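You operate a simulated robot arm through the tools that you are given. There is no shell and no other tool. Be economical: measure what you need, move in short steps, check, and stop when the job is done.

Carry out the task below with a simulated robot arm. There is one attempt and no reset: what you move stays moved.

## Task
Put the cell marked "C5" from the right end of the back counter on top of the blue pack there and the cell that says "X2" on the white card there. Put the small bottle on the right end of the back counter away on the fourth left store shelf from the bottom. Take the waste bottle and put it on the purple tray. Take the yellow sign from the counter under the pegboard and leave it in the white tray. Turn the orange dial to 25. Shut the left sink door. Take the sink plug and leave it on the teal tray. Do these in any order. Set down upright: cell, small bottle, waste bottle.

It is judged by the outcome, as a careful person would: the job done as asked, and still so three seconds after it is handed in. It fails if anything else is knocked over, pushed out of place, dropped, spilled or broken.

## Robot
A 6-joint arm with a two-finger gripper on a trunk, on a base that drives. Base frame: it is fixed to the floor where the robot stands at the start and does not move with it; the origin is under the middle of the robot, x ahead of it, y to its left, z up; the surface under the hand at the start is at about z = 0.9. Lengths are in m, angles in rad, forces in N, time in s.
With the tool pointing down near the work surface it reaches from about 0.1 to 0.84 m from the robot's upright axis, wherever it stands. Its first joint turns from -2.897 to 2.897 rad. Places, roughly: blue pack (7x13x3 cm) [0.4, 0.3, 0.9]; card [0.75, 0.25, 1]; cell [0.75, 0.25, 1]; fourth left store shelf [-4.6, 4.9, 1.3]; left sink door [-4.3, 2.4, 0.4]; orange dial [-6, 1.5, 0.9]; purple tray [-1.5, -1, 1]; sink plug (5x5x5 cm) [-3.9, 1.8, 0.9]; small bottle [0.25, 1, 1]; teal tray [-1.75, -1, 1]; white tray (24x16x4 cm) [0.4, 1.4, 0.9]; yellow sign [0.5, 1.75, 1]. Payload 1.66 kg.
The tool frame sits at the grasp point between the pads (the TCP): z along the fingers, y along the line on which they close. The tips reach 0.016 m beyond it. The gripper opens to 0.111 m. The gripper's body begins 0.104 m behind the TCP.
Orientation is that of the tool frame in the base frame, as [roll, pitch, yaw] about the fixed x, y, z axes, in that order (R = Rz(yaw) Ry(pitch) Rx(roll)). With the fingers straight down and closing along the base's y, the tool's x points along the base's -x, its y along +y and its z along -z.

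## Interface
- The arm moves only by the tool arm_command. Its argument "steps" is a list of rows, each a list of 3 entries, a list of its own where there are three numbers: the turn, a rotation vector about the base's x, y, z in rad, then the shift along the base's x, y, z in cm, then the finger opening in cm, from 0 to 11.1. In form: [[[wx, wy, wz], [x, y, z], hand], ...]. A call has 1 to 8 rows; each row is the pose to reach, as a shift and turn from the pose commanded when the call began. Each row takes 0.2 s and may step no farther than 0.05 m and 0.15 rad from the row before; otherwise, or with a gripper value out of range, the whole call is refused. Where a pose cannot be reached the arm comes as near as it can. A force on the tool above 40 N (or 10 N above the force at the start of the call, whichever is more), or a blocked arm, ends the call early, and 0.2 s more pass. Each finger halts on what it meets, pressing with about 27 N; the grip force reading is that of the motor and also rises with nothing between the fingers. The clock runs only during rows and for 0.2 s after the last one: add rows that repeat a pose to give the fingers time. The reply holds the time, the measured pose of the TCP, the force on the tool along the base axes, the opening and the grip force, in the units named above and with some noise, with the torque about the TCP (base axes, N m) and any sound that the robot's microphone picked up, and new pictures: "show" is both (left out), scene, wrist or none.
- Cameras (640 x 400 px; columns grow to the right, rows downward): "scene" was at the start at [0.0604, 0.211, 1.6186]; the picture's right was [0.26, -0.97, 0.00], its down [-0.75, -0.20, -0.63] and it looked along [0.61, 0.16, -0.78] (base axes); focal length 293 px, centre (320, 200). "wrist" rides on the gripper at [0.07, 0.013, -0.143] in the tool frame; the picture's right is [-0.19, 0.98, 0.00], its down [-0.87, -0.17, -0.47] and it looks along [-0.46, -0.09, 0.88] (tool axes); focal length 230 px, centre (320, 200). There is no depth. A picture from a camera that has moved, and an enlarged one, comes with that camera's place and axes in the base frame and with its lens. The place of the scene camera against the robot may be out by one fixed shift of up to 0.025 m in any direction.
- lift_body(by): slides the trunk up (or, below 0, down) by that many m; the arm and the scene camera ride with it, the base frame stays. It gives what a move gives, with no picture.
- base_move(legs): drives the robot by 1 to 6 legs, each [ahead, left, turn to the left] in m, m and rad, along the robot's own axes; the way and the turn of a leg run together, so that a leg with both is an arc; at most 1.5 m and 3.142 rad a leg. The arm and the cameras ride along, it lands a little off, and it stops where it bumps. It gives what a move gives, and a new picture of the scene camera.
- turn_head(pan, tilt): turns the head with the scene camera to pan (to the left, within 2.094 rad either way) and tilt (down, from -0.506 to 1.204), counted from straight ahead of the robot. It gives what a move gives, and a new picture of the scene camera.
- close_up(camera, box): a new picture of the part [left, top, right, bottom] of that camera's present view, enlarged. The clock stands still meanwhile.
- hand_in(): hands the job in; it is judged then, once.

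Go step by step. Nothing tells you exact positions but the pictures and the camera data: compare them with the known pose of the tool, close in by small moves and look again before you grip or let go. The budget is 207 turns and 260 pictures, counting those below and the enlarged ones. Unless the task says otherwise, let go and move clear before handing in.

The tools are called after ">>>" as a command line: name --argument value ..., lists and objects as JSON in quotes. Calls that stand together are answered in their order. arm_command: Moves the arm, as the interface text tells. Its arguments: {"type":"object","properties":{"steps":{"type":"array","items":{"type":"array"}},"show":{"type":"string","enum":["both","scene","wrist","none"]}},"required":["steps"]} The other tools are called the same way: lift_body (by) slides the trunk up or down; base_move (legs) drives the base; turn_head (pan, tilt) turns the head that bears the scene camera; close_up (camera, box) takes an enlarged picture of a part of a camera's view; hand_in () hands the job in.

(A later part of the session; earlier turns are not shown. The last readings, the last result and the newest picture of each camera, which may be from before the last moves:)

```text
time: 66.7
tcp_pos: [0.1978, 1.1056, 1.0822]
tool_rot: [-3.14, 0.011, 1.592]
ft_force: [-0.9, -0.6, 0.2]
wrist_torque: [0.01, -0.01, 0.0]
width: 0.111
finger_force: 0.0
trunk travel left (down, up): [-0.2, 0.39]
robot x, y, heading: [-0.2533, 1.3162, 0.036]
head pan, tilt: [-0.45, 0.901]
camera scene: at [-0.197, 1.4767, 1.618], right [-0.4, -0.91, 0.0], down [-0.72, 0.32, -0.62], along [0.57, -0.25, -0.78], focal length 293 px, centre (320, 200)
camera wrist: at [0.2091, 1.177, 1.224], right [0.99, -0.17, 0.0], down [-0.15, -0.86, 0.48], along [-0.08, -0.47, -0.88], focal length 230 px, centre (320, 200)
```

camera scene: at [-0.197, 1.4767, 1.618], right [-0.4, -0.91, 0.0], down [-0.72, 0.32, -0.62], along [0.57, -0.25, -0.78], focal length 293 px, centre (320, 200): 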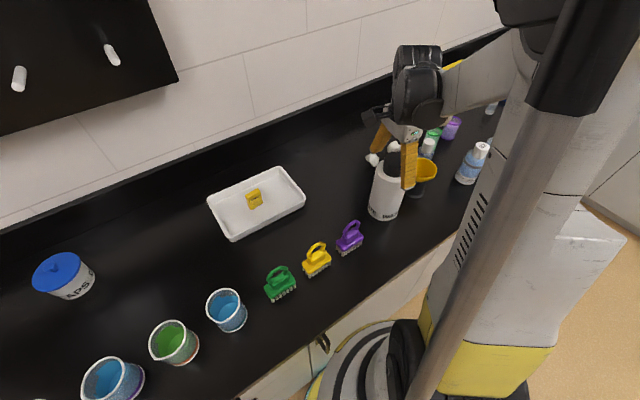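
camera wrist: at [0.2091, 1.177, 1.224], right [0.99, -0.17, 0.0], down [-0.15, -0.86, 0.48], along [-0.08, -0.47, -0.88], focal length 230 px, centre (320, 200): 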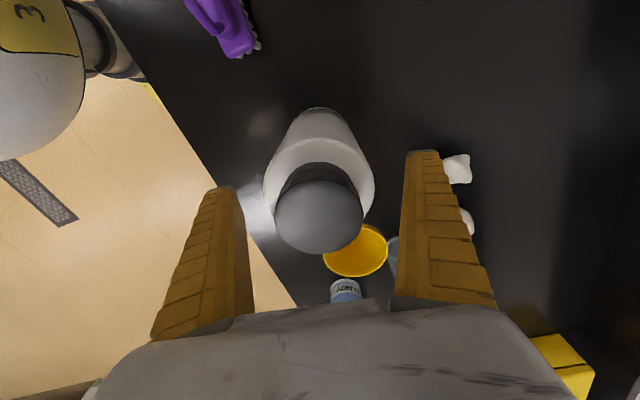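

>>> arm_command --steps '[[[0, 0, 0], [0, 0, -2.5], 11.1], [[0, 0, 0], [0, 0, -4.8], 11.1], [[0, 0, 0], [0, 0, -4.8], 9.5], [[0, 0, 0], [0, 0, -4.8], 8.3], [[0, 0, 0], [0, 0, -4.8], 7.3], [[0, 0, 0], [0, 0, -4.8], 7.0], [[0, 0, 0], [0, 0, -4.8], 7.0]]'

```text
time: 68.3
tcp_pos: [0.1967, 1.1062, 1.0321]
tool_rot: [-3.138, 0.011, 1.591]
ft_force: [0.1, -0.6, 0.4]
wrist_torque: [0.06, 0.03, 0.0]
width: 0.0834
finger_force: 27.1
trunk travel left (down, up): [-0.2, 0.39]
robot x, y, heading: [-0.2484, 1.3156, 0.036]
head pan, tilt: [-0.45, 0.901]
camera scene: at [-0.1969, 1.4767, 1.618], right [-0.4, -0.91, 0.0], down [-0.72, 0.32, -0.62], along [0.57, -0.25, -0.78], focal length 293 px, centre (320, 200)
camera wrist: at [0.2086, 1.177, 1.1744], right [0.99, -0.17, 0.0], down [-0.15, -0.86, 0.48], along [-0.08, -0.47, -0.88], focal length 230 px, centre (320, 200)
```

scene: 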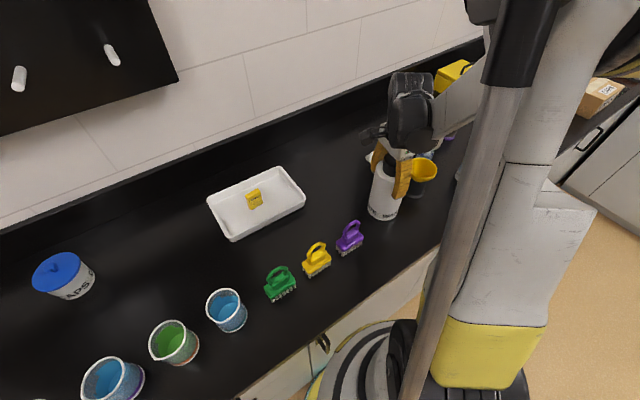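
wrist: 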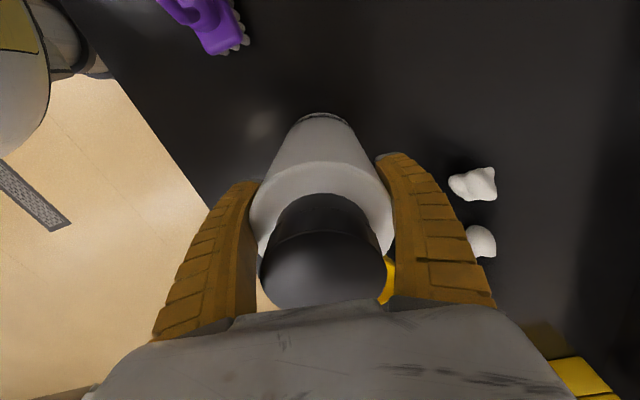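

Firm grip at 8.3 cm. Lifting and checking the load.

>>> arm_command --steps '[[[0, 0, 0], [0, 0.3, 1.5], 6.5], [[0, 0, 0], [0, 0.6, 5], 6.5], [[0, 0, 0], [0, 0.8, 9], 6.5], [[0, 0, 0], [0, 0.8, 13.5], 6.5], [[0, 0, 0], [0, 0.8, 18], 6.5]]'

```text
time: 69.5
tcp_pos: [0.1935, 1.1139, 1.2127]
tool_rot: [-3.139, 0.009, 1.593]
ft_force: [-0.5, -0.6, -5.9]
wrist_torque: [0.08, -0.01, -0.01]
width: 0.0834
finger_force: 27.2
trunk travel left (down, up): [-0.2, 0.39]
robot x, y, heading: [-0.2494, 1.3146, 0.037]
head pan, tilt: [-0.45, 0.901]
camera scene: at [-0.1974, 1.4769, 1.618], right [-0.4, -0.91, 0.0], down [-0.72, 0.32, -0.62], along [0.57, -0.25, -0.78], focal length 293 px, centre (320, 200)
camera wrist: at [0.2064, 1.1847, 1.3537], right [0.99, -0.17, 0.0], down [-0.15, -0.86, 0.48], along [-0.08, -0.47, -0.88], focal length 230 px, centre (320, 200)
```

scene: 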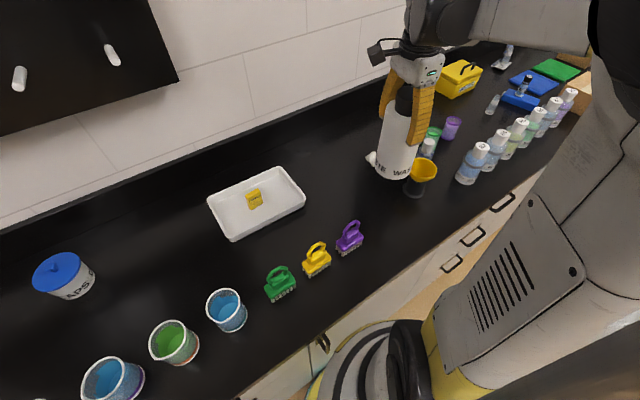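
wrist: 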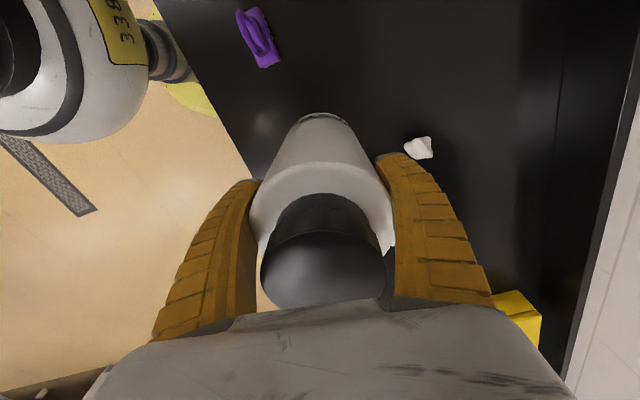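

Bottle is held (about 0.6 kg). I'll back away from the counter, turn towards the tray counter and look.

>>> base_move --legs '[[-0.6, 0, 0], [0, 0, -1.6], [0.7, -0.6, 0]]'

>>> turn_head --pan 0.1 --tilt 0.45

```text
time: 81.3
tcp_pos: [-1.7113, 0.1942, 1.2118]
tool_rot: [-3.141, 0.01, -0.057]
ft_force: [0.3, -0.8, -6.0]
wrist_torque: [-0.01, -0.06, 0.03]
width: 0.0828
finger_force: 26.5
trunk travel left (down, up): [-0.2, 0.39]
robot x, y, heading: [-1.4745, 0.618, -1.619]
head pan, tilt: [-0.45, 0.901]
camera scene: at [-1.3129, 0.5647, 1.618], right [-0.88, 0.47, 0.0], down [0.37, 0.69, -0.62], along [-0.29, -0.55, -0.78], focal length 293 px, centre (320, 200)
```

scene: 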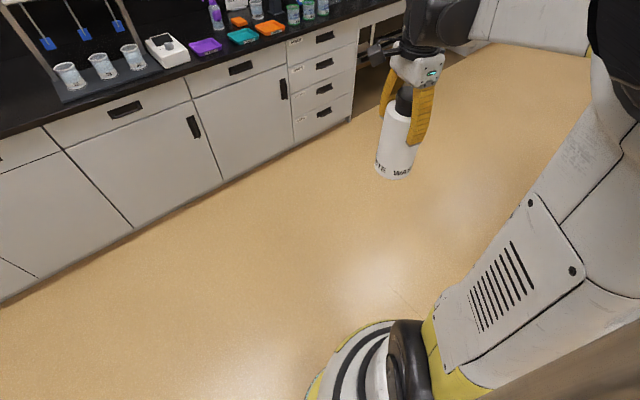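

```text
time: 82.2
tcp_pos: [-1.7107, 0.1947, 1.2113]
tool_rot: [-3.141, 0.01, -0.058]
ft_force: [-0.7, -0.4, -6.1]
wrist_torque: [-0.03, -0.05, 0.01]
width: 0.083
finger_force: 27.2
trunk travel left (down, up): [-0.2, 0.39]
robot x, y, heading: [-1.4735, 0.621, -1.614]
head pan, tilt: [0.099, 0.45]
camera scene: at [-1.2718, 0.5397, 1.6563], right [-1.0, -0.06, 0.0], down [-0.02, 0.44, -0.9], along [0.05, -0.9, -0.44], focal length 293 px, centre (320, 200)
```

scene: 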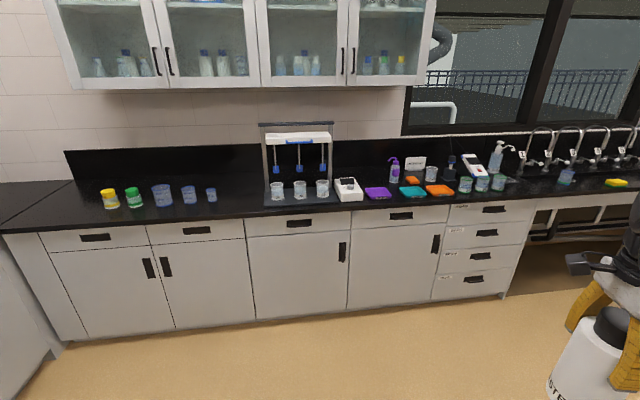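

The trays are visible: purple ≈ (-1.54, -1.13), teal ≈ (-1.76, -1.17). I'll square up and approach.

>>> base_move --legs '[[0, 0, 0.21], [0.8, -0.35, 0]]'

>>> turn_head --pan 0.1 --tilt 0.75

>>> close_up --camera "scene" --box '[240, 60, 560, 260]'

```text
time: 87.6
tcp_pos: [-1.8222, -0.6903, 1.2104]
tool_rot: [-3.14, 0.009, 0.156]
ft_force: [0.1, 0.2, -7.0]
wrist_torque: [0.02, -0.08, -0.01]
width: 0.0832
finger_force: 27.3
trunk travel left (down, up): [-0.2, 0.39]
robot x, y, heading: [-1.6851, -0.2226, -1.403]
head pan, tilt: [0.099, 0.45]
camera scene: at [-1.4656, -0.2609, 1.6563], right [-0.96, -0.27, 0.0], down [-0.12, 0.42, -0.9], along [0.24, -0.87, -0.44], focal length 293 px, centre (320, 200)
```

scene: 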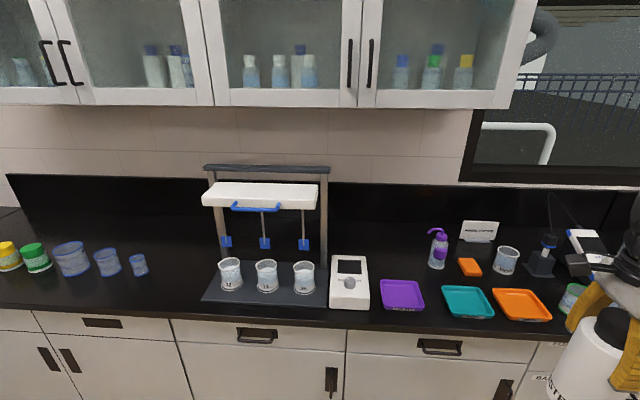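

```text
time: 88.4
tcp_pos: [-1.8225, -0.6891, 1.2111]
tool_rot: [-3.14, 0.01, 0.158]
ft_force: [-0.2, 0.7, -6.4]
wrist_torque: [0.03, -0.06, 0.01]
width: 0.0829
finger_force: 26.9
trunk travel left (down, up): [-0.2, 0.39]
robot x, y, heading: [-1.6802, -0.2223, -1.402]
head pan, tilt: [0.099, 0.75]
camera scene: at [-1.4679, -0.2518, 1.63], right [-0.96, -0.27, 0.0], down [-0.18, 0.66, -0.73], along [0.19, -0.71, -0.68], focal length 293 px, centre (320, 200)
```

scene: 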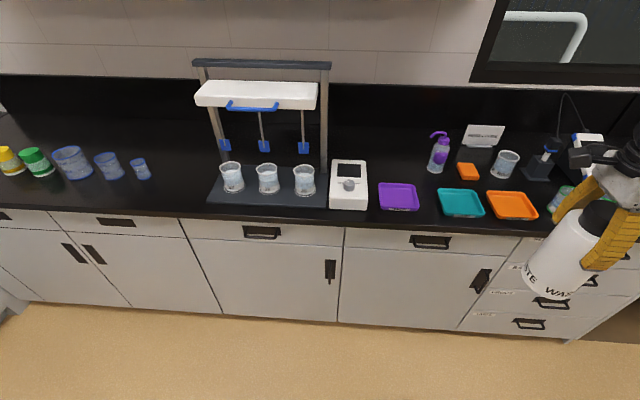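

```text
2.00 times, centred on (400, 160) of scene
camera zoom: at [-1.4679, -0.2518, 1.63], right [-0.96, -0.27, 0.0], down [-0.18, 0.66, -0.73], along [0.19, -0.71, -0.68], focal length 586 px, centre (160, 280)
```

zoom: 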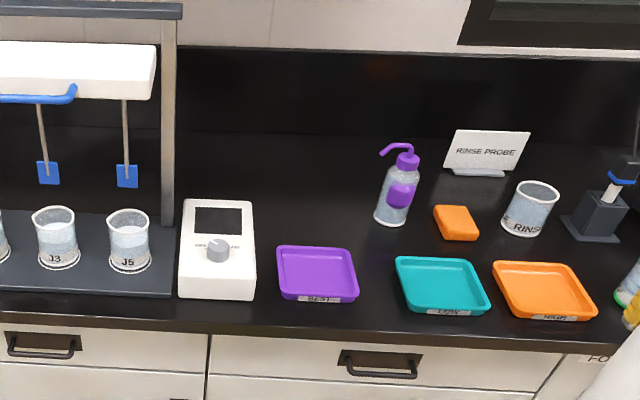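

>>> base_move --legs '[[0.25, 0.05, 0]]'

```text
time: 90.2
tcp_pos: [-1.7295, -0.9269, 1.2109]
tool_rot: [-3.138, 0.011, 0.162]
ft_force: [0.4, -1.0, -5.9]
wrist_torque: [0.03, -0.06, 0.03]
width: 0.083
finger_force: 26.5
trunk travel left (down, up): [-0.2, 0.39]
robot x, y, heading: [-1.5879, -0.4564, -1.395]
head pan, tilt: [0.099, 0.75]
camera scene: at [-1.3761, -0.4871, 1.6298], right [-0.96, -0.27, 0.0], down [-0.18, 0.66, -0.73], along [0.2, -0.7, -0.68], focal length 293 px, centre (320, 200)
```

scene: 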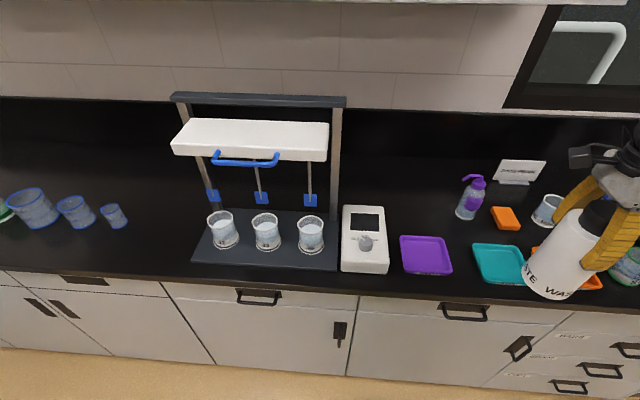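

>>> arm_command --steps '[[[0, 0, 0], [4, -2.8, 0], 6.5], [[0, 0, 0], [8, -5.6, 0], 6.5], [[0, 0, 0], [12, -8.4, 0], 6.5], [[0, 0, 0], [16, -11.2, 0], 6.5], [[0, 0, 0], [19.3, -13.9, 0], 6.5], [[0, 0, 0], [19.3, -13.9, -4.5], 6.5], [[0, 0, 0], [19.3, -13.9, -8], 6.5]]'

>>> close_up --camera "scene" --box '[360, 140, 520, 300]'

```text
time: 91.8
tcp_pos: [-1.5355, -1.0652, 1.1326]
tool_rot: [-3.141, 0.01, 0.161]
ft_force: [0.1, 1.2, -5.8]
wrist_torque: [-0.03, -0.04, 0.01]
width: 0.0828
finger_force: 27.4
trunk travel left (down, up): [-0.2, 0.39]
robot x, y, heading: [-1.59, -0.4623, -1.398]
head pan, tilt: [0.099, 0.75]
camera scene: at [-1.3762, -0.4867, 1.6298], right [-0.96, -0.27, 0.0], down [-0.18, 0.66, -0.73], along [0.2, -0.7, -0.68], focal length 293 px, centre (320, 200)
camera wrist: at [-1.4632, -1.0672, 1.2742], right [-0.03, -1.0, 0.0], down [-0.88, 0.03, 0.48], along [-0.48, 0.02, -0.88], focal length 230 px, centre (320, 200)
```

scene: 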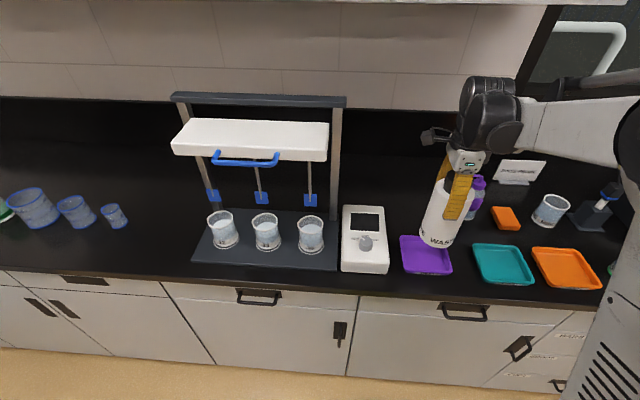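
wrist: 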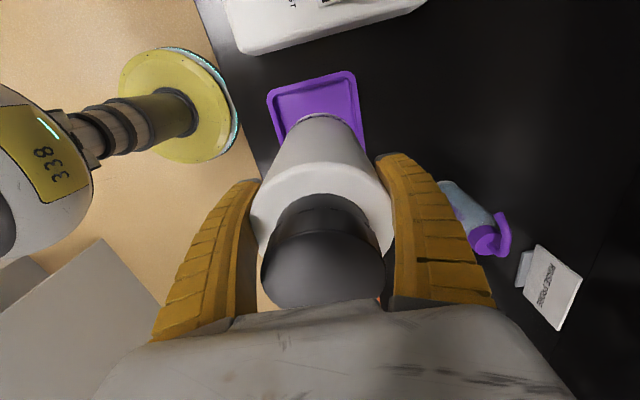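

```text
2.50 times, centred on (440, 220) of scene
camera zoom: at [-1.3762, -0.4867, 1.6298], right [-0.96, -0.27, 0.0], down [-0.18, 0.66, -0.73], along [0.2, -0.7, -0.68], focal length 733 px, centre (20, 150)
```

zoom: 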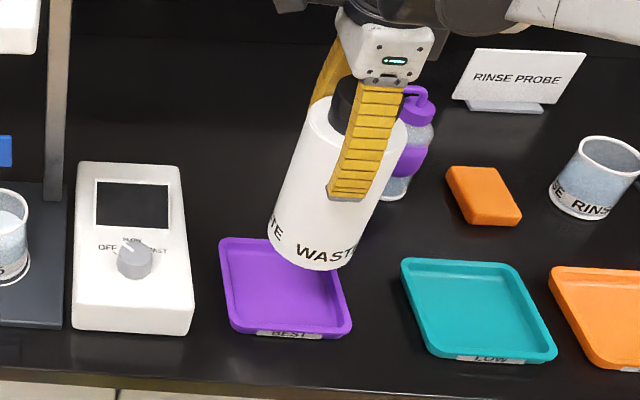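

Tray centre confirmed at about (-1.543, -1.067). Lowering the bottle.

>>> arm_command --steps '[[[0, 0, 0], [-0.7, -0.2, -3], 6.5], [[0, 0, 0], [-0.7, -0.2, -6.5], 6.5], [[0, 0, 0], [-0.7, -0.2, -8.3], 6.5], [[0, 0, 0], [-0.7, -0.2, -8.7], 6.5]]'

>>> close_up --camera "scene" --box '[360, 140, 520, 300]'

```text
time: 92.8
tcp_pos: [-1.5394, -1.0647, 1.0448]
tool_rot: [-3.141, 0.01, 0.162]
ft_force: [11.6, 0.8, 29.8]
wrist_torque: [-0.57, 0.34, 0.17]
width: 0.0836
finger_force: 27.0
trunk travel left (down, up): [-0.2, 0.39]
robot x, y, heading: [-1.5904, -0.4598, -1.396]
head pan, tilt: [0.099, 0.75]
camera scene: at [-1.3749, -0.4825, 1.6301], right [-0.96, -0.27, 0.0], down [-0.18, 0.66, -0.73], along [0.2, -0.71, -0.68], focal length 293 px, centre (320, 200)
camera wrist: at [-1.468, -1.0675, 1.1861], right [-0.03, -1.0, 0.0], down [-0.88, 0.03, 0.48], along [-0.48, 0.01, -0.88], focal length 230 px, centre (320, 200)
```

scene: 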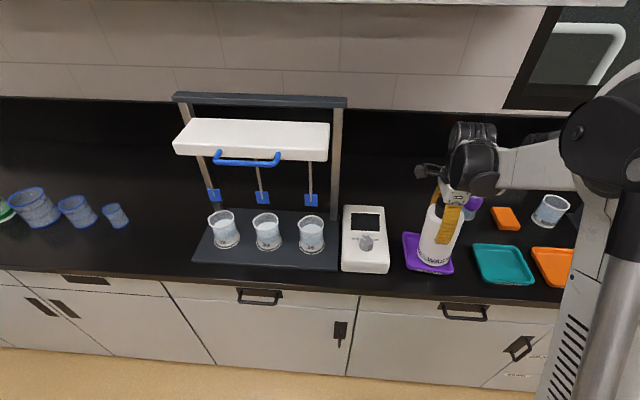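
wrist: 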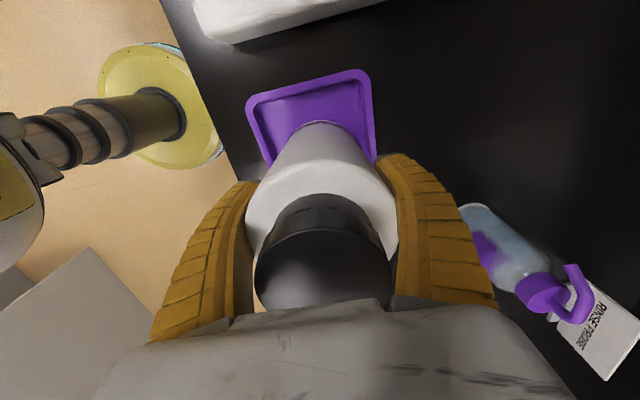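

```text
2.50 times, centred on (440, 220) of scene
camera zoom: at [-1.3749, -0.4825, 1.6301], right [-0.96, -0.27, 0.0], down [-0.18, 0.66, -0.73], along [0.2, -0.71, -0.68], focal length 733 px, centre (20, 150)
```

zoom: 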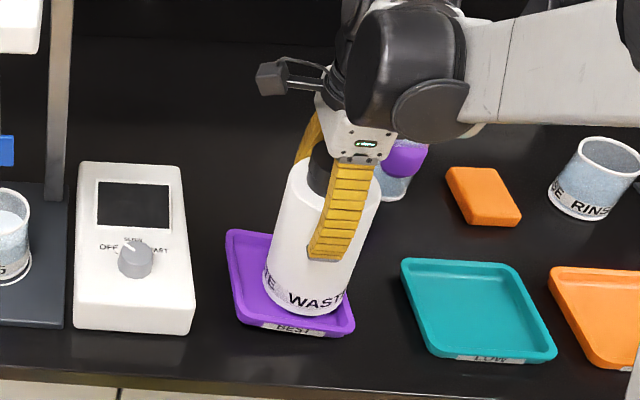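

The bottle caught the tray's right rim. Lifting a little and shifting toward the tray centre.

>>> arm_command --steps '[[[0, 0, 0], [0, 0, 1.5], 6.5], [[0, 0, 0], [0, 0, 3.5], 6.5], [[0, 0, 0], [0, 0, 3.5], 6.5]]' --show "wrist"

>>> close_up --camera "scene" --box '[380, 200, 480, 290]'

```text
time: 93.6
tcp_pos: [-1.5426, -1.0669, 1.0804]
tool_rot: [-3.139, 0.01, 0.162]
ft_force: [-0.5, -0.2, -6.7]
wrist_torque: [-0.03, -0.08, 0.02]
width: 0.0827
finger_force: 26.7
trunk travel left (down, up): [-0.2, 0.39]
robot x, y, heading: [-1.5871, -0.4584, -1.4]
head pan, tilt: [0.099, 0.75]
camera wrist: at [-1.4712, -1.0688, 1.2208], right [-0.03, -1.0, 0.0], down [-0.88, 0.03, 0.48], along [-0.48, 0.01, -0.88], focal length 230 px, centre (320, 200)
```

wrist: 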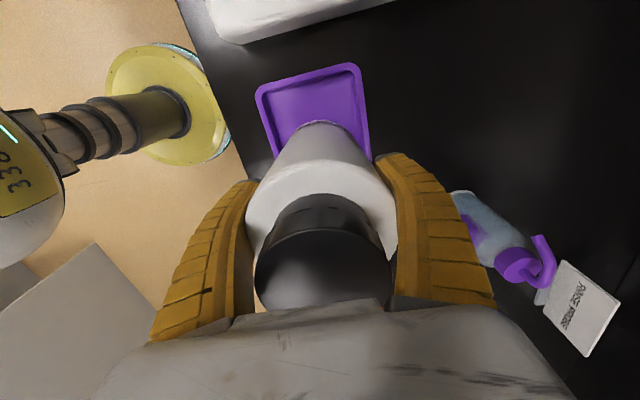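

```text
4.44 times, centred on (430, 245) of scene
camera zoom: at [-1.3762, -0.486, 1.6298], right [-0.96, -0.27, 0.0], down [-0.18, 0.66, -0.73], along [0.2, -0.7, -0.68], focal length 1303 px, centre (-169, 0)
```

zoom: 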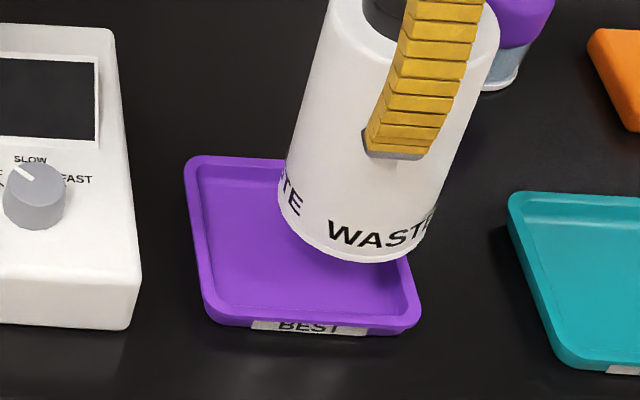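

The bottle's base sits ~2 cm toward -x of the tool axis. I'll shift +2.2 cm and lower gently.

>>> arm_command --steps '[[[0, 0, 0], [2.2, 0, 0], 6.5], [[0, 0, 0], [2.2, 0, -2], 6.5], [[0, 0, 0], [2.2, 0, -3.2], 6.5], [[0, 0, 0], [2.2, 0, -3.6], 6.5]]' --show "wrist"

>>> close_up --camera "scene" --box '[380, 200, 480, 290]'

```text
time: 94.6
tcp_pos: [-1.5227, -1.0669, 1.0427]
tool_rot: [-3.14, 0.01, 0.161]
ft_force: [-0.5, -0.4, -5.6]
wrist_torque: [0.05, -0.05, 0.0]
width: 0.0825
finger_force: 27.3
trunk travel left (down, up): [-0.2, 0.39]
robot x, y, heading: [-1.5892, -0.4583, -1.402]
head pan, tilt: [0.099, 0.75]
camera wrist: at [-1.4492, -1.0691, 1.1846], right [-0.03, -1.0, 0.0], down [-0.88, 0.03, 0.48], along [-0.48, 0.01, -0.88], focal length 230 px, centre (320, 200)
```

wrist: 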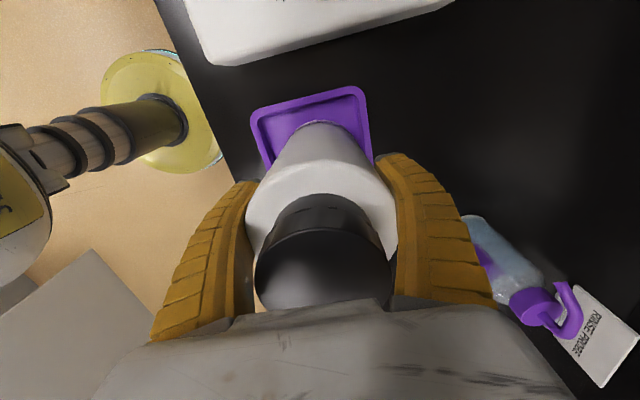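

```text
4.44 times, centred on (430, 245) of scene
camera zoom: at [-1.3763, -0.4862, 1.6299], right [-0.96, -0.27, 0.0], down [-0.18, 0.66, -0.73], along [0.2, -0.7, -0.68], focal length 1303 px, centre (-169, 0)
```

zoom: 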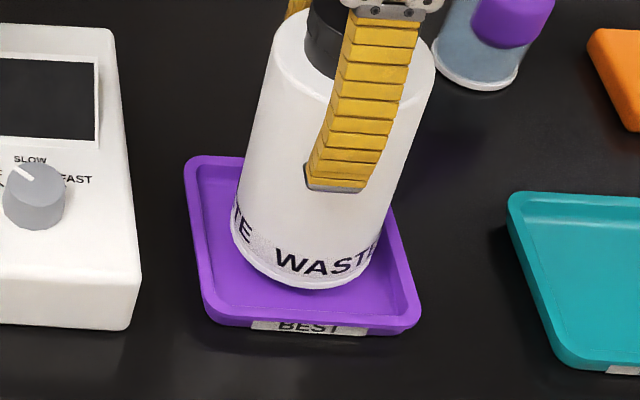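

Centred over the tray and not yet touching. Lowering in small steps.

>>> arm_command --steps '[[[0, 0, 0], [0.2, 0, -0.3], 6.5], [[0, 0, 0], [0.2, 0, -0.5], 6.5], [[0, 0, 0], [0.2, 0, -0.7], 6.5], [[0, 0, 0], [0.2, 0, -0.9], 6.5], [[0, 0, 0], [0.2, 0, -1.0], 6.5]]' --show "none"

>>> close_up --camera "scene" --box '[380, 170, 480, 290]'

```text
time: 95.8
tcp_pos: [-1.5187, -1.0651, 1.0328]
tool_rot: [-3.14, 0.012, 0.161]
ft_force: [-0.7, 0.2, -6.2]
wrist_torque: [0.02, -0.06, 0.02]
width: 0.0826
finger_force: 26.8
trunk travel left (down, up): [-0.2, 0.39]
robot x, y, heading: [-1.591, -0.4585, -1.399]
head pan, tilt: [0.099, 0.75]
```

```text
3.33 times, centred on (430, 230) of scene
camera zoom: at [-1.3763, -0.4862, 1.6299], right [-0.96, -0.27, 0.0], down [-0.18, 0.66, -0.73], along [0.2, -0.7, -0.68], focal length 977 px, centre (-47, 100)
```

zoom: 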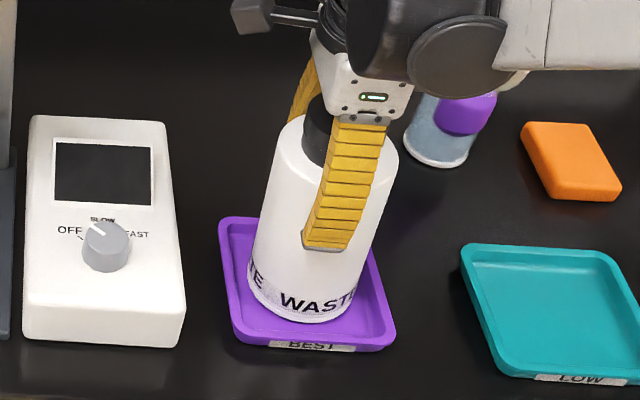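

>>> arm_command --steps '[[[0, 0, 0], [0, 0, -0.3], 6.5], [[0, 0, 0], [0, 0, -0.6], 6.5], [[0, 0, 0], [0, 0, -0.9], 6.5], [[0, 0, 0], [0, 0, -1.1], 6.5], [[0, 0, 0], [0, 0, -1.3], 6.5], [[0, 0, 0], [0, 0, -1.5], 6.5]]' --show "none"

>>> close_up --camera "scene" --box '[380, 170, 480, 290]'

```text
time: 97.2
tcp_pos: [-1.5208, -1.0645, 1.0194]
tool_rot: [-3.141, 0.011, 0.161]
ft_force: [-5.4, -6.7, 24.1]
wrist_torque: [-0.19, -0.15, -0.04]
width: 0.0835
finger_force: 27.3
trunk travel left (down, up): [-0.2, 0.39]
robot x, y, heading: [-1.5883, -0.4626, -1.395]
head pan, tilt: [0.099, 0.75]
```

```text
3.33 times, centred on (430, 230) of scene
camera zoom: at [-1.3772, -0.4844, 1.6301], right [-0.96, -0.27, 0.0], down [-0.18, 0.66, -0.73], along [0.2, -0.7, -0.68], focal length 977 px, centre (-47, 100)
```

zoom: 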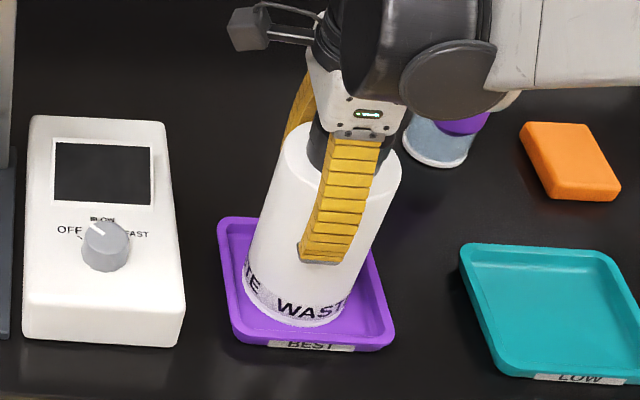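

>>> arm_command --steps '[[[0, 0, 0], [0, 0, 0.35], 6.5], [[0, 0, 0], [0, 0, 0.35], 7.5], [[0, 0, 0], [0, 0, 0.35], 8.5], [[0, 0, 0], [0, 0, 0.35], 9.5], [[0, 0, 0], [0, 0, 0.35], 11.1]]' --show "wrist"

>>> close_up --camera "scene" --box '[380, 170, 480, 290]'

```text
time: 98.4
tcp_pos: [-1.519, -1.0655, 1.022]
tool_rot: [-3.139, 0.01, 0.16]
ft_force: [0.2, -1.1, 0.0]
wrist_torque: [-0.03, 0.0, -0.03]
width: 0.1109
finger_force: 0.1
trunk travel left (down, up): [-0.2, 0.39]
robot x, y, heading: [-1.5878, -0.4602, -1.394]
head pan, tilt: [0.099, 0.75]
camera wrist: at [-1.4471, -1.0683, 1.1631], right [-0.03, -1.0, 0.0], down [-0.88, 0.03, 0.48], along [-0.48, 0.01, -0.88], focal length 230 px, centre (320, 200)
```

wrist: 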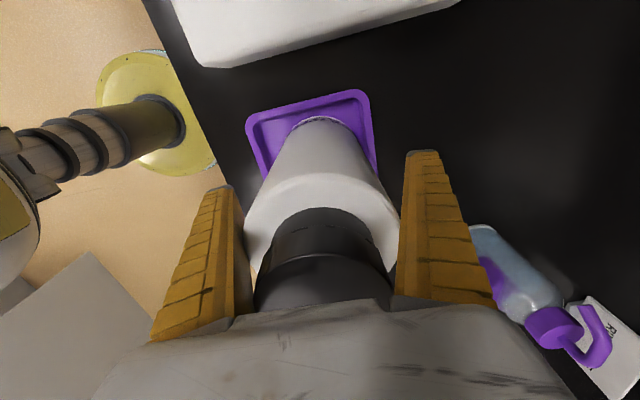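

```text
3.33 times, centred on (430, 230) of scene
camera zoom: at [-1.3764, -0.4857, 1.6299], right [-0.96, -0.27, 0.0], down [-0.18, 0.66, -0.73], along [0.2, -0.7, -0.68], focal length 977 px, centre (-47, 100)
```

zoom: 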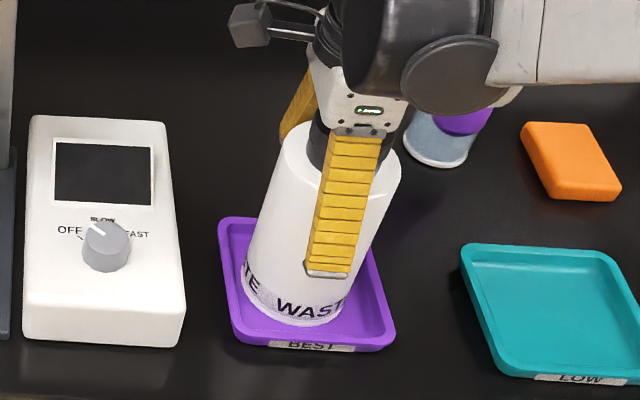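

Released and standing. Rising straight up.

>>> arm_command --steps '[[[0, 0, 0], [0, 0, 4], 11.1], [[0, 0, 0], [0, 0, 8.5], 11.1], [[0, 0, 0], [0, 0, 13], 11.1], [[0, 0, 0], [0, 0, 17.5], 11.1], [[0, 0, 0], [0, 0, 22], 11.1], [[0, 0, 0], [0, 4, 24], 11.1], [[0, 0, 0], [0, 8, 26], 11.1]]' --show "none"

>>> close_up --camera "scene" --box '[380, 170, 480, 290]'

```text
time: 100.0
tcp_pos: [-1.5224, -0.9844, 1.2814]
tool_rot: [-3.139, 0.012, 0.158]
ft_force: [0.1, 0.5, 0.8]
wrist_torque: [-0.02, -0.03, 0.01]
width: 0.1111
finger_force: 0.1
trunk travel left (down, up): [-0.2, 0.39]
robot x, y, heading: [-1.5908, -0.4591, -1.397]
head pan, tilt: [0.099, 0.75]
```

```text
3.33 times, centred on (430, 230) of scene
camera zoom: at [-1.3766, -0.4843, 1.63], right [-0.96, -0.27, 0.0], down [-0.18, 0.66, -0.73], along [0.2, -0.71, -0.68], focal length 977 px, centre (-47, 100)
```

zoom: 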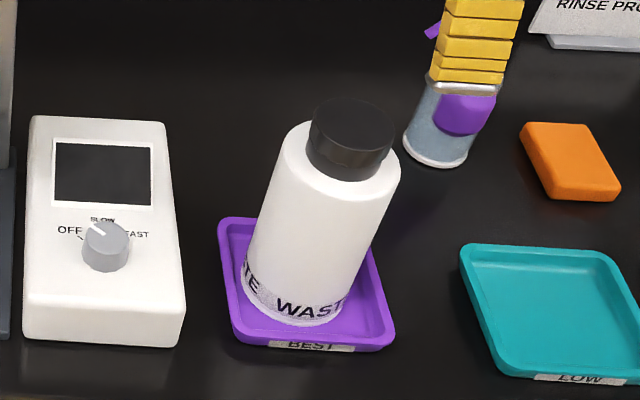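

Waste bottle stands in the purple tray. Now back off, turn, and look at the store shelf from here.

>>> base_move --legs '[[-0.6, 0, 0], [0, 0, 1.57]]'

>>> turn_head --pan 1.95 --tilt 0.05

>>> close_up --camera "scene" --box '[240, 130, 440, 260]'

```text
time: 107.2
tcp_pos: [-1.163, 0.1849, 1.2802]
tool_rot: [-3.141, 0.01, 1.705]
ft_force: [-0.1, -0.5, 0.1]
wrist_torque: [0.02, 0.01, 0.01]
width: 0.1109
finger_force: 0.1
trunk travel left (down, up): [-0.2, 0.39]
robot x, y, heading: [-1.6933, 0.1313, 0.147]
head pan, tilt: [0.099, 0.75]
camera scene: at [-1.6505, 0.3373, 1.6299], right [0.24, -0.97, 0.0], down [-0.66, -0.17, -0.73], along [0.71, 0.18, -0.68], focal length 293 px, centre (320, 200)
```

scene: 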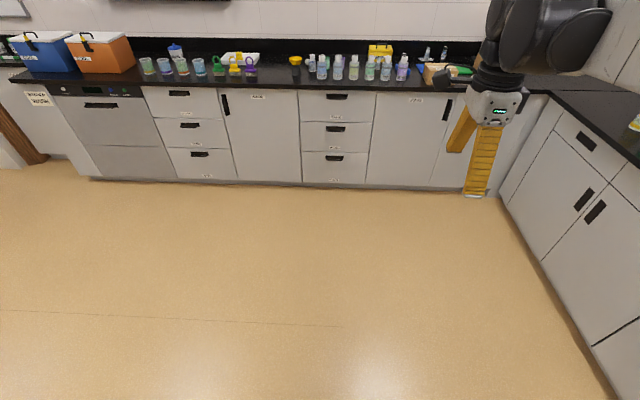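

```text
time: 109.0
tcp_pos: [-1.1637, 0.1853, 1.2805]
tool_rot: [-3.14, 0.01, 1.706]
ft_force: [0.0, -0.3, -0.1]
wrist_torque: [-0.04, 0.01, 0.02]
width: 0.1108
finger_force: 0.1
trunk travel left (down, up): [-0.2, 0.39]
robot x, y, heading: [-1.6921, 0.1299, 0.151]
head pan, tilt: [1.95, 0.051]
camera scene: at [-1.7766, 0.3958, 1.6934], right [0.86, 0.5, 0.0], down [0.03, -0.04, -1.0], along [-0.5, 0.86, -0.05], focal length 293 px, centre (320, 200)
```

scene: 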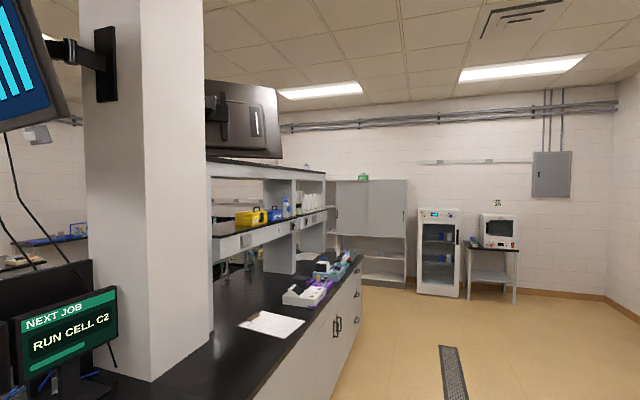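

```text
3.08 times, centred on (340, 195) of scene
camera zoom: at [-1.7766, 0.3958, 1.6934], right [0.86, 0.5, 0.0], down [0.03, -0.04, -1.0], along [-0.5, 0.86, -0.05], focal length 902 px, centre (258, 215)
```

zoom: 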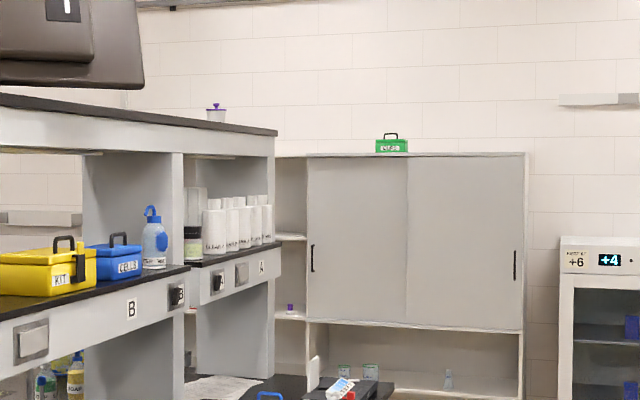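

The fourth left shelf is at about z=1.30 with ~0.46 m clearance, so a tilted grasp will suit. Now driving to the small bottle.

>>> base_move --legs '[[0.8, 0.3, 0], [0.62, 0.15, 0.02]]'

>>> turn_head --pan 0.0 --tilt 0.8

```text
time: 116.8
tcp_pos: [0.1623, 0.8972, 1.2809]
tool_rot: [-3.142, 0.01, 1.756]
ft_force: [-0.1, -0.1, -0.5]
wrist_torque: [0.0, -0.01, 0.0]
width: 0.1108
finger_force: 0.0
trunk travel left (down, up): [-0.2, 0.39]
robot x, y, heading: [-0.3598, 0.8134, 0.199]
head pan, tilt: [1.95, 0.051]
camera scene: at [-0.4596, 1.0762, 1.6934], right [0.84, 0.55, 0.0], down [0.03, -0.04, -1.0], along [-0.54, 0.84, -0.05], focal length 293 px, centre (320, 200)
```

scene: 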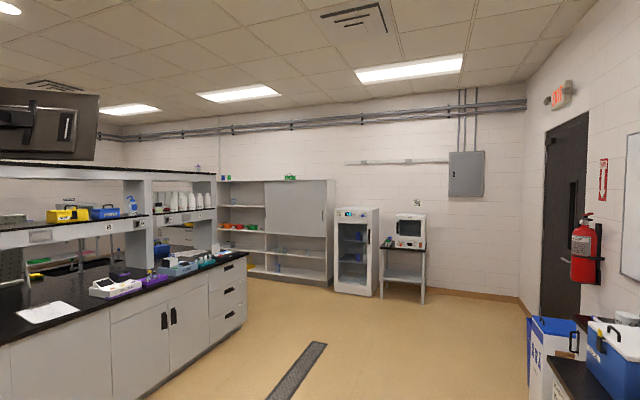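

```text
time: 118.7
tcp_pos: [0.1634, 0.8964, 1.2811]
tool_rot: [-3.14, 0.01, 1.756]
ft_force: [-0.3, -0.9, 0.4]
wrist_torque: [0.0, 0.02, 0.01]
width: 0.1107
finger_force: 0.1
trunk travel left (down, up): [-0.2, 0.39]
robot x, y, heading: [-0.3578, 0.8157, 0.2]
head pan, tilt: [0.0, 0.799]
camera scene: at [-0.3313, 1.0154, 1.6259], right [0.2, -0.98, 0.0], down [-0.7, -0.14, -0.7], along [0.68, 0.14, -0.72], focal length 293 px, centre (320, 200)
```

scene: 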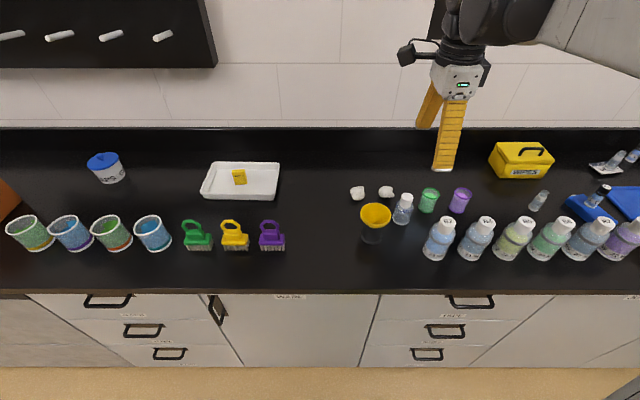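

>>> arm_command --steps '[[[0, 0, 0.149], [0, 0, 0], 9], [[0, 0, 0.298], [0, 0, 0], 8], [[0, 0, 0.447], [0, 0, 0], 8], [[0, 0, 0.596], [0, 0, 0], 8], [[0, 0, 0.745], [0, 0, 0], 8], [[0, 0, 0.894], [0, 0, 0], 8], [[0, 0, 1.043], [0, 0, 0], 8], [[0, 0, 1.192], [0, 0, 0], 8]]' --show "none"

>>> arm_command --steps '[[[0, 0, 0.13], [0, 0, 0], 8], [[0, 0, 0.26], [0, 0, 0], 8], [[0, 0, 0.383], [0, 0, 0], 8]]' --show "wrist"

```text
time: 120.5
tcp_pos: [0.1629, 0.8964, 1.2793]
tool_rot: [-3.139, 0.01, 2.95]
ft_force: [0.8, 0.2, -0.3]
wrist_torque: [-0.01, 0.01, -0.01]
width: 0.0813
finger_force: 0.9
trunk travel left (down, up): [-0.2, 0.39]
robot x, y, heading: [-0.3619, 0.814, 0.2]
head pan, tilt: [0.0, 0.799]
```

```text
time: 121.3
tcp_pos: [0.1625, 0.8955, 1.2797]
tool_rot: [-3.14, 0.01, -2.951]
ft_force: [-0.6, -0.6, -0.9]
wrist_torque: [0.01, -0.01, 0.01]
width: 0.0814
finger_force: 1.0
trunk travel left (down, up): [-0.2, 0.39]
robot x, y, heading: [-0.3626, 0.8135, 0.198]
head pan, tilt: [0.0, 0.799]
camera wrist: at [0.0903, 0.8952, 1.4217], right [0.0, 1.0, 0.0], down [0.88, 0.0, 0.48], along [0.48, 0.0, -0.88], focal length 230 px, centre (320, 200)
```

wrist: 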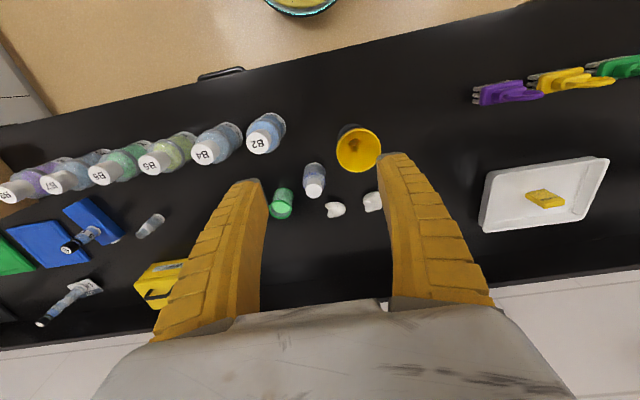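

>>> close_up --camera "wrist" --box '[240, 110, 400, 230]'

```text
3.33 times, centred on (320, 170) of wrist
camera zoom: at [0.0903, 0.8952, 1.4217], right [0.0, 1.0, 0.0], down [0.88, 0.0, 0.48], along [0.48, 0.0, -0.88], focal length 767 px, centre (320, 300)
```

zoom: 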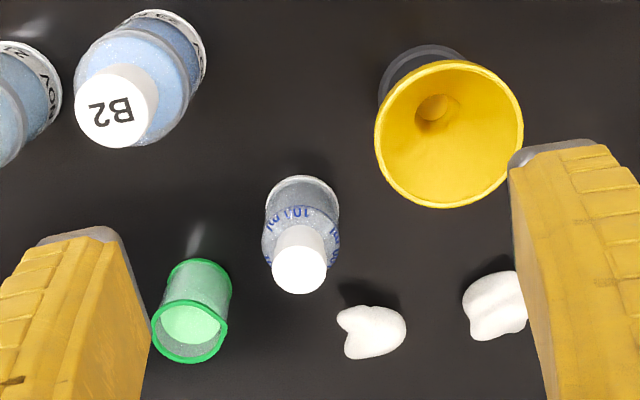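

Small bottle: (0.301, 0.883), 5 cm wide, ~9.5 cm tall. Tilting the hand and moving to a standoff between B2 and the funnel.

>>> arm_command --steps '[[[0.02, -0.129, -0.014], [0, 0, -2], 7], [[0.04, -0.257, -0.027], [0, -0.5, -6], 7], [[0.06, -0.386, -0.041], [1, -1, -10], 7], [[0.08, -0.514, -0.054], [2, -1.5, -14], 7], [[0.1006, -0.6428, -0.0678], [3.5, -2, -18], 7], [[0.1006, -0.6428, -0.0678], [5.5, -2.2, -20.5], 7], [[0.1006, -0.6428, -0.0678], [5.5, -2.2, -22.4], 7]]'

```text
time: 122.9
tcp_pos: [0.2178, 0.8742, 1.0545]
tool_rot: [3.14, 0.661, -3.024]
ft_force: [0.2, -0.7, 0.1]
wrist_torque: [0.01, -0.01, -0.01]
width: 0.0717
finger_force: 0.9
trunk travel left (down, up): [-0.2, 0.39]
robot x, y, heading: [-0.3613, 0.8156, 0.194]
head pan, tilt: [0.0, 0.799]
camera scene: at [-0.3309, 1.0155, 1.6259], right [0.2, -0.98, 0.0], down [-0.7, -0.14, -0.7], along [0.68, 0.14, -0.72], focal length 293 px, centre (320, 200)
camera wrist: at [0.0751, 0.8698, 1.125], right [0.03, 0.99, 0.12], down [0.41, -0.12, 0.9], along [0.91, 0.02, -0.41], focal length 230 px, centre (320, 200)
```

scene: 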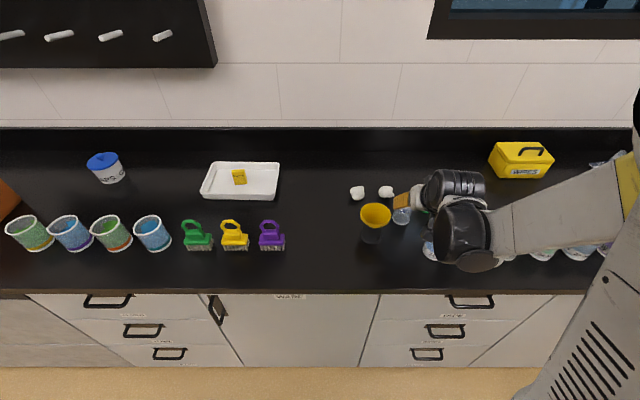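
wrist: 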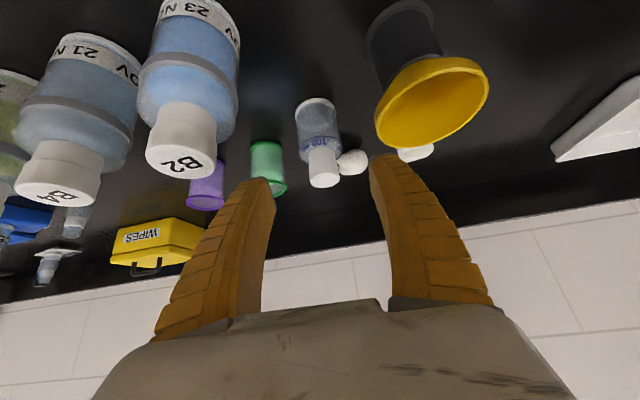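

>>> arm_command --steps '[[[0, 0, 0], [2.1, 0.25, -2.8], 6.5], [[0, 0, 0], [4.2, 0.5, -5.6], 6.5], [[0, 0, 0], [6.0, 0.7, -8.0], 6.5]]'

```text
time: 123.7
tcp_pos: [0.2786, 0.8815, 0.9771]
tool_rot: [3.14, 0.66, -3.024]
ft_force: [0.0, -1.1, 0.1]
wrist_torque: [-0.01, -0.03, 0.01]
width: 0.0669
finger_force: 1.3
trunk travel left (down, up): [-0.2, 0.39]
robot x, y, heading: [-0.3599, 0.8138, 0.198]
head pan, tilt: [0.0, 0.799]
camera scene: at [-0.3307, 1.0154, 1.6259], right [0.2, -0.98, 0.0], down [-0.7, -0.14, -0.7], along [0.68, 0.14, -0.72], focal length 293 px, centre (320, 200)
camera wrist: at [0.1346, 0.8768, 1.0462], right [0.03, 0.99, 0.12], down [0.41, -0.12, 0.9], along [0.91, 0.02, -0.41], focal length 230 px, centre (320, 200)
```

scene: 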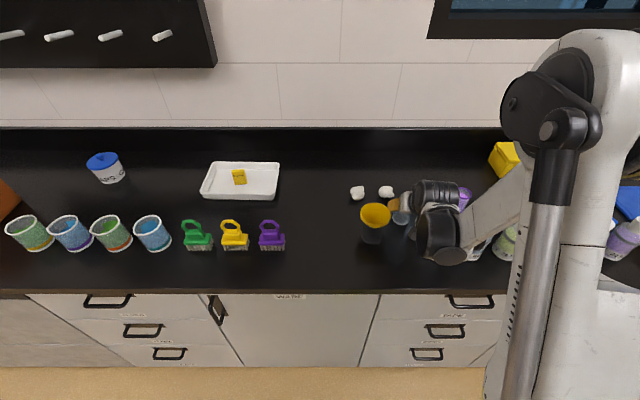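
wrist: 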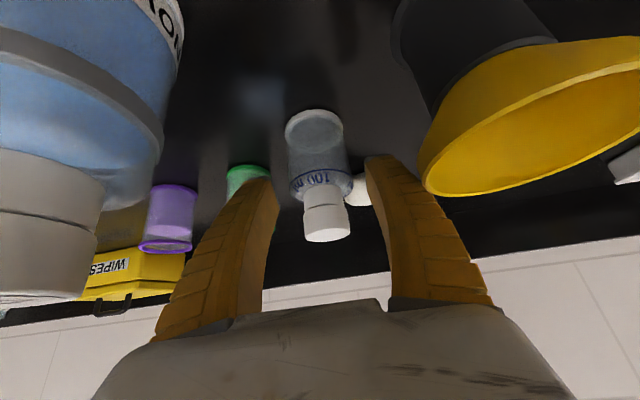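

>>> arm_command --steps '[[[0, 0, 0], [1.1, 0.1, -1.5], 6.5], [[0, 0, 0], [2.2, 0.15, -2.9], 6.5]]'

```text
time: 124.3
tcp_pos: [0.3004, 0.8836, 0.9449]
tool_rot: [3.141, 0.662, -3.022]
ft_force: [0.1, 0.4, -0.5]
wrist_torque: [0.02, 0.0, 0.0]
width: 0.0669
finger_force: 1.4
trunk travel left (down, up): [-0.2, 0.39]
robot x, y, heading: [-0.3585, 0.8156, 0.197]
head pan, tilt: [0.0, 0.799]
camera scene: at [-0.3307, 1.0154, 1.6259], right [0.2, -0.98, 0.0], down [-0.7, -0.14, -0.7], along [0.68, 0.14, -0.72], focal length 293 px, centre (320, 200)
camera wrist: at [0.1566, 0.8793, 1.0153], right [0.03, 0.99, 0.12], down [0.41, -0.12, 0.9], along [0.91, 0.02, -0.41], focal length 230 px, centre (320, 200)
```

scene: 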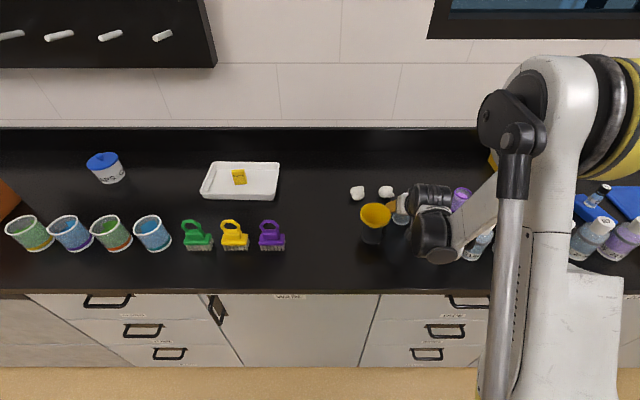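
wrist: 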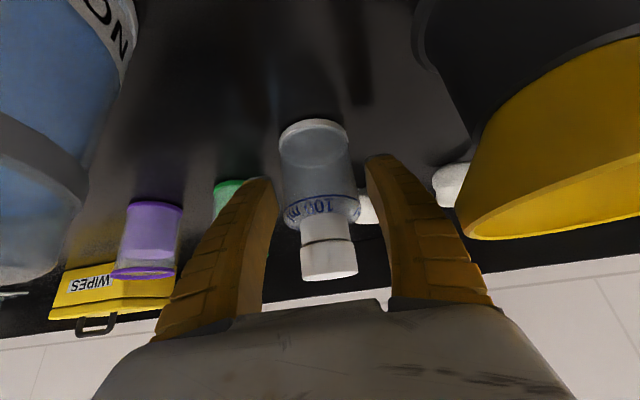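

>>> arm_command --steps '[[[0, 0, 0], [0, 0, 0], 5.5], [[0, 0, 0], [0, 0, 0], 4.5], [[0, 0, 0], [0, 0, 0], 3.6], [[0, 0, 0], [0, 0, 0], 3.6]]' --show "wrist"

```text
time: 125.3
tcp_pos: [0.2995, 0.8832, 0.9467]
tool_rot: [3.14, 0.661, -3.024]
ft_force: [0.5, -1.4, 4.1]
wrist_torque: [-0.12, -0.04, 0.0]
width: 0.0471
finger_force: 27.1
trunk travel left (down, up): [-0.2, 0.39]
robot x, y, heading: [-0.3596, 0.819, 0.194]
head pan, tilt: [0.0, 0.799]
camera wrist: at [0.1558, 0.8791, 1.0159], right [0.03, 0.99, 0.12], down [0.41, -0.12, 0.9], along [0.91, 0.02, -0.41], focal length 230 px, centre (320, 200)
```

wrist: 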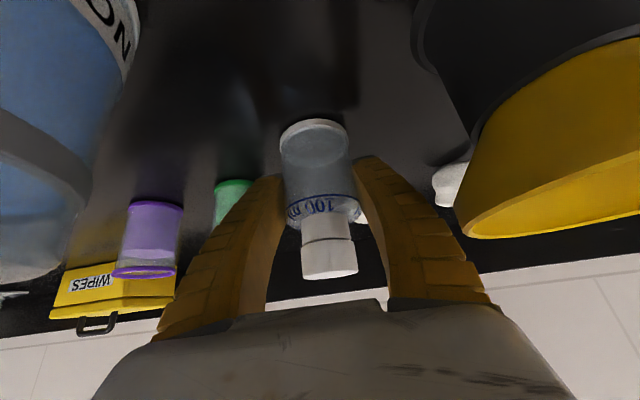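

Gripped. Lifting straight up.

>>> arm_command --steps '[[[0, 0, 0], [0, 0, 2], 3.6], [[0, 0, 0], [0, 0, 6], 3.6], [[0, 0, 0], [0, 0, 10.5], 3.6], [[0, 0, 0], [0, 0, 15], 3.6], [[0, 0, 0], [-2, 0, 19.5], 3.6], [[0, 0, 0], [-5, 0, 23], 3.6], [[0, 0, 0], [-9, 0, 25], 3.6]]'

```text
time: 126.9
tcp_pos: [0.2054, 0.8859, 1.1982]
tool_rot: [3.141, 0.659, -3.025]
ft_force: [-0.4, 0.1, 0.1]
wrist_torque: [-0.04, -0.04, -0.01]
width: 0.0469
finger_force: 26.3
trunk travel left (down, up): [-0.2, 0.39]
robot x, y, heading: [-0.3593, 0.8109, 0.199]
head pan, tilt: [0.0, 0.799]
camera scene: at [-0.3329, 1.0153, 1.626], right [0.2, -0.98, 0.0], down [-0.7, -0.14, -0.7], along [0.68, 0.14, -0.72], focal length 293 px, centre (320, 200)
camera wrist: at [0.0623, 0.8832, 1.2675], right [0.03, 0.99, 0.12], down [0.41, -0.12, 0.9], along [0.91, 0.02, -0.41], focal length 230 px, centre (320, 200)
```

scene: 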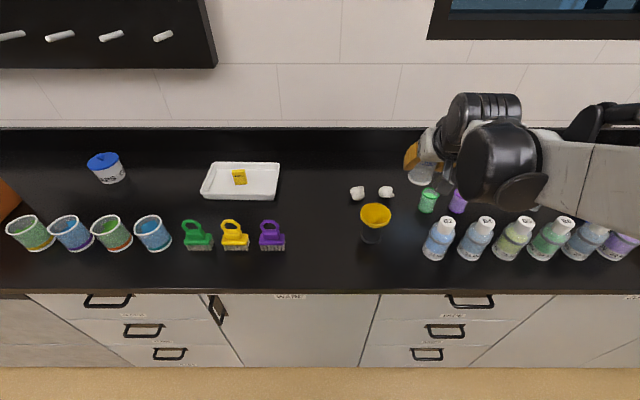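
wrist: 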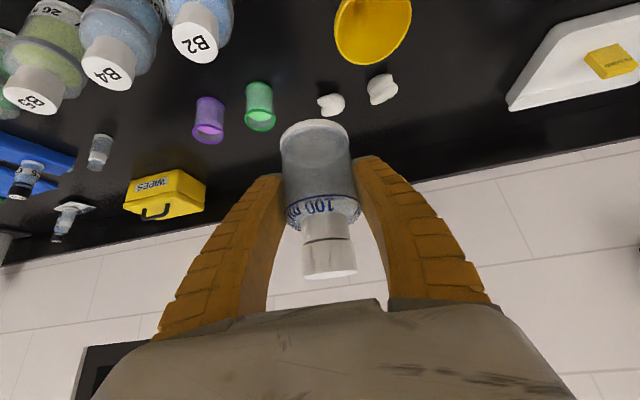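

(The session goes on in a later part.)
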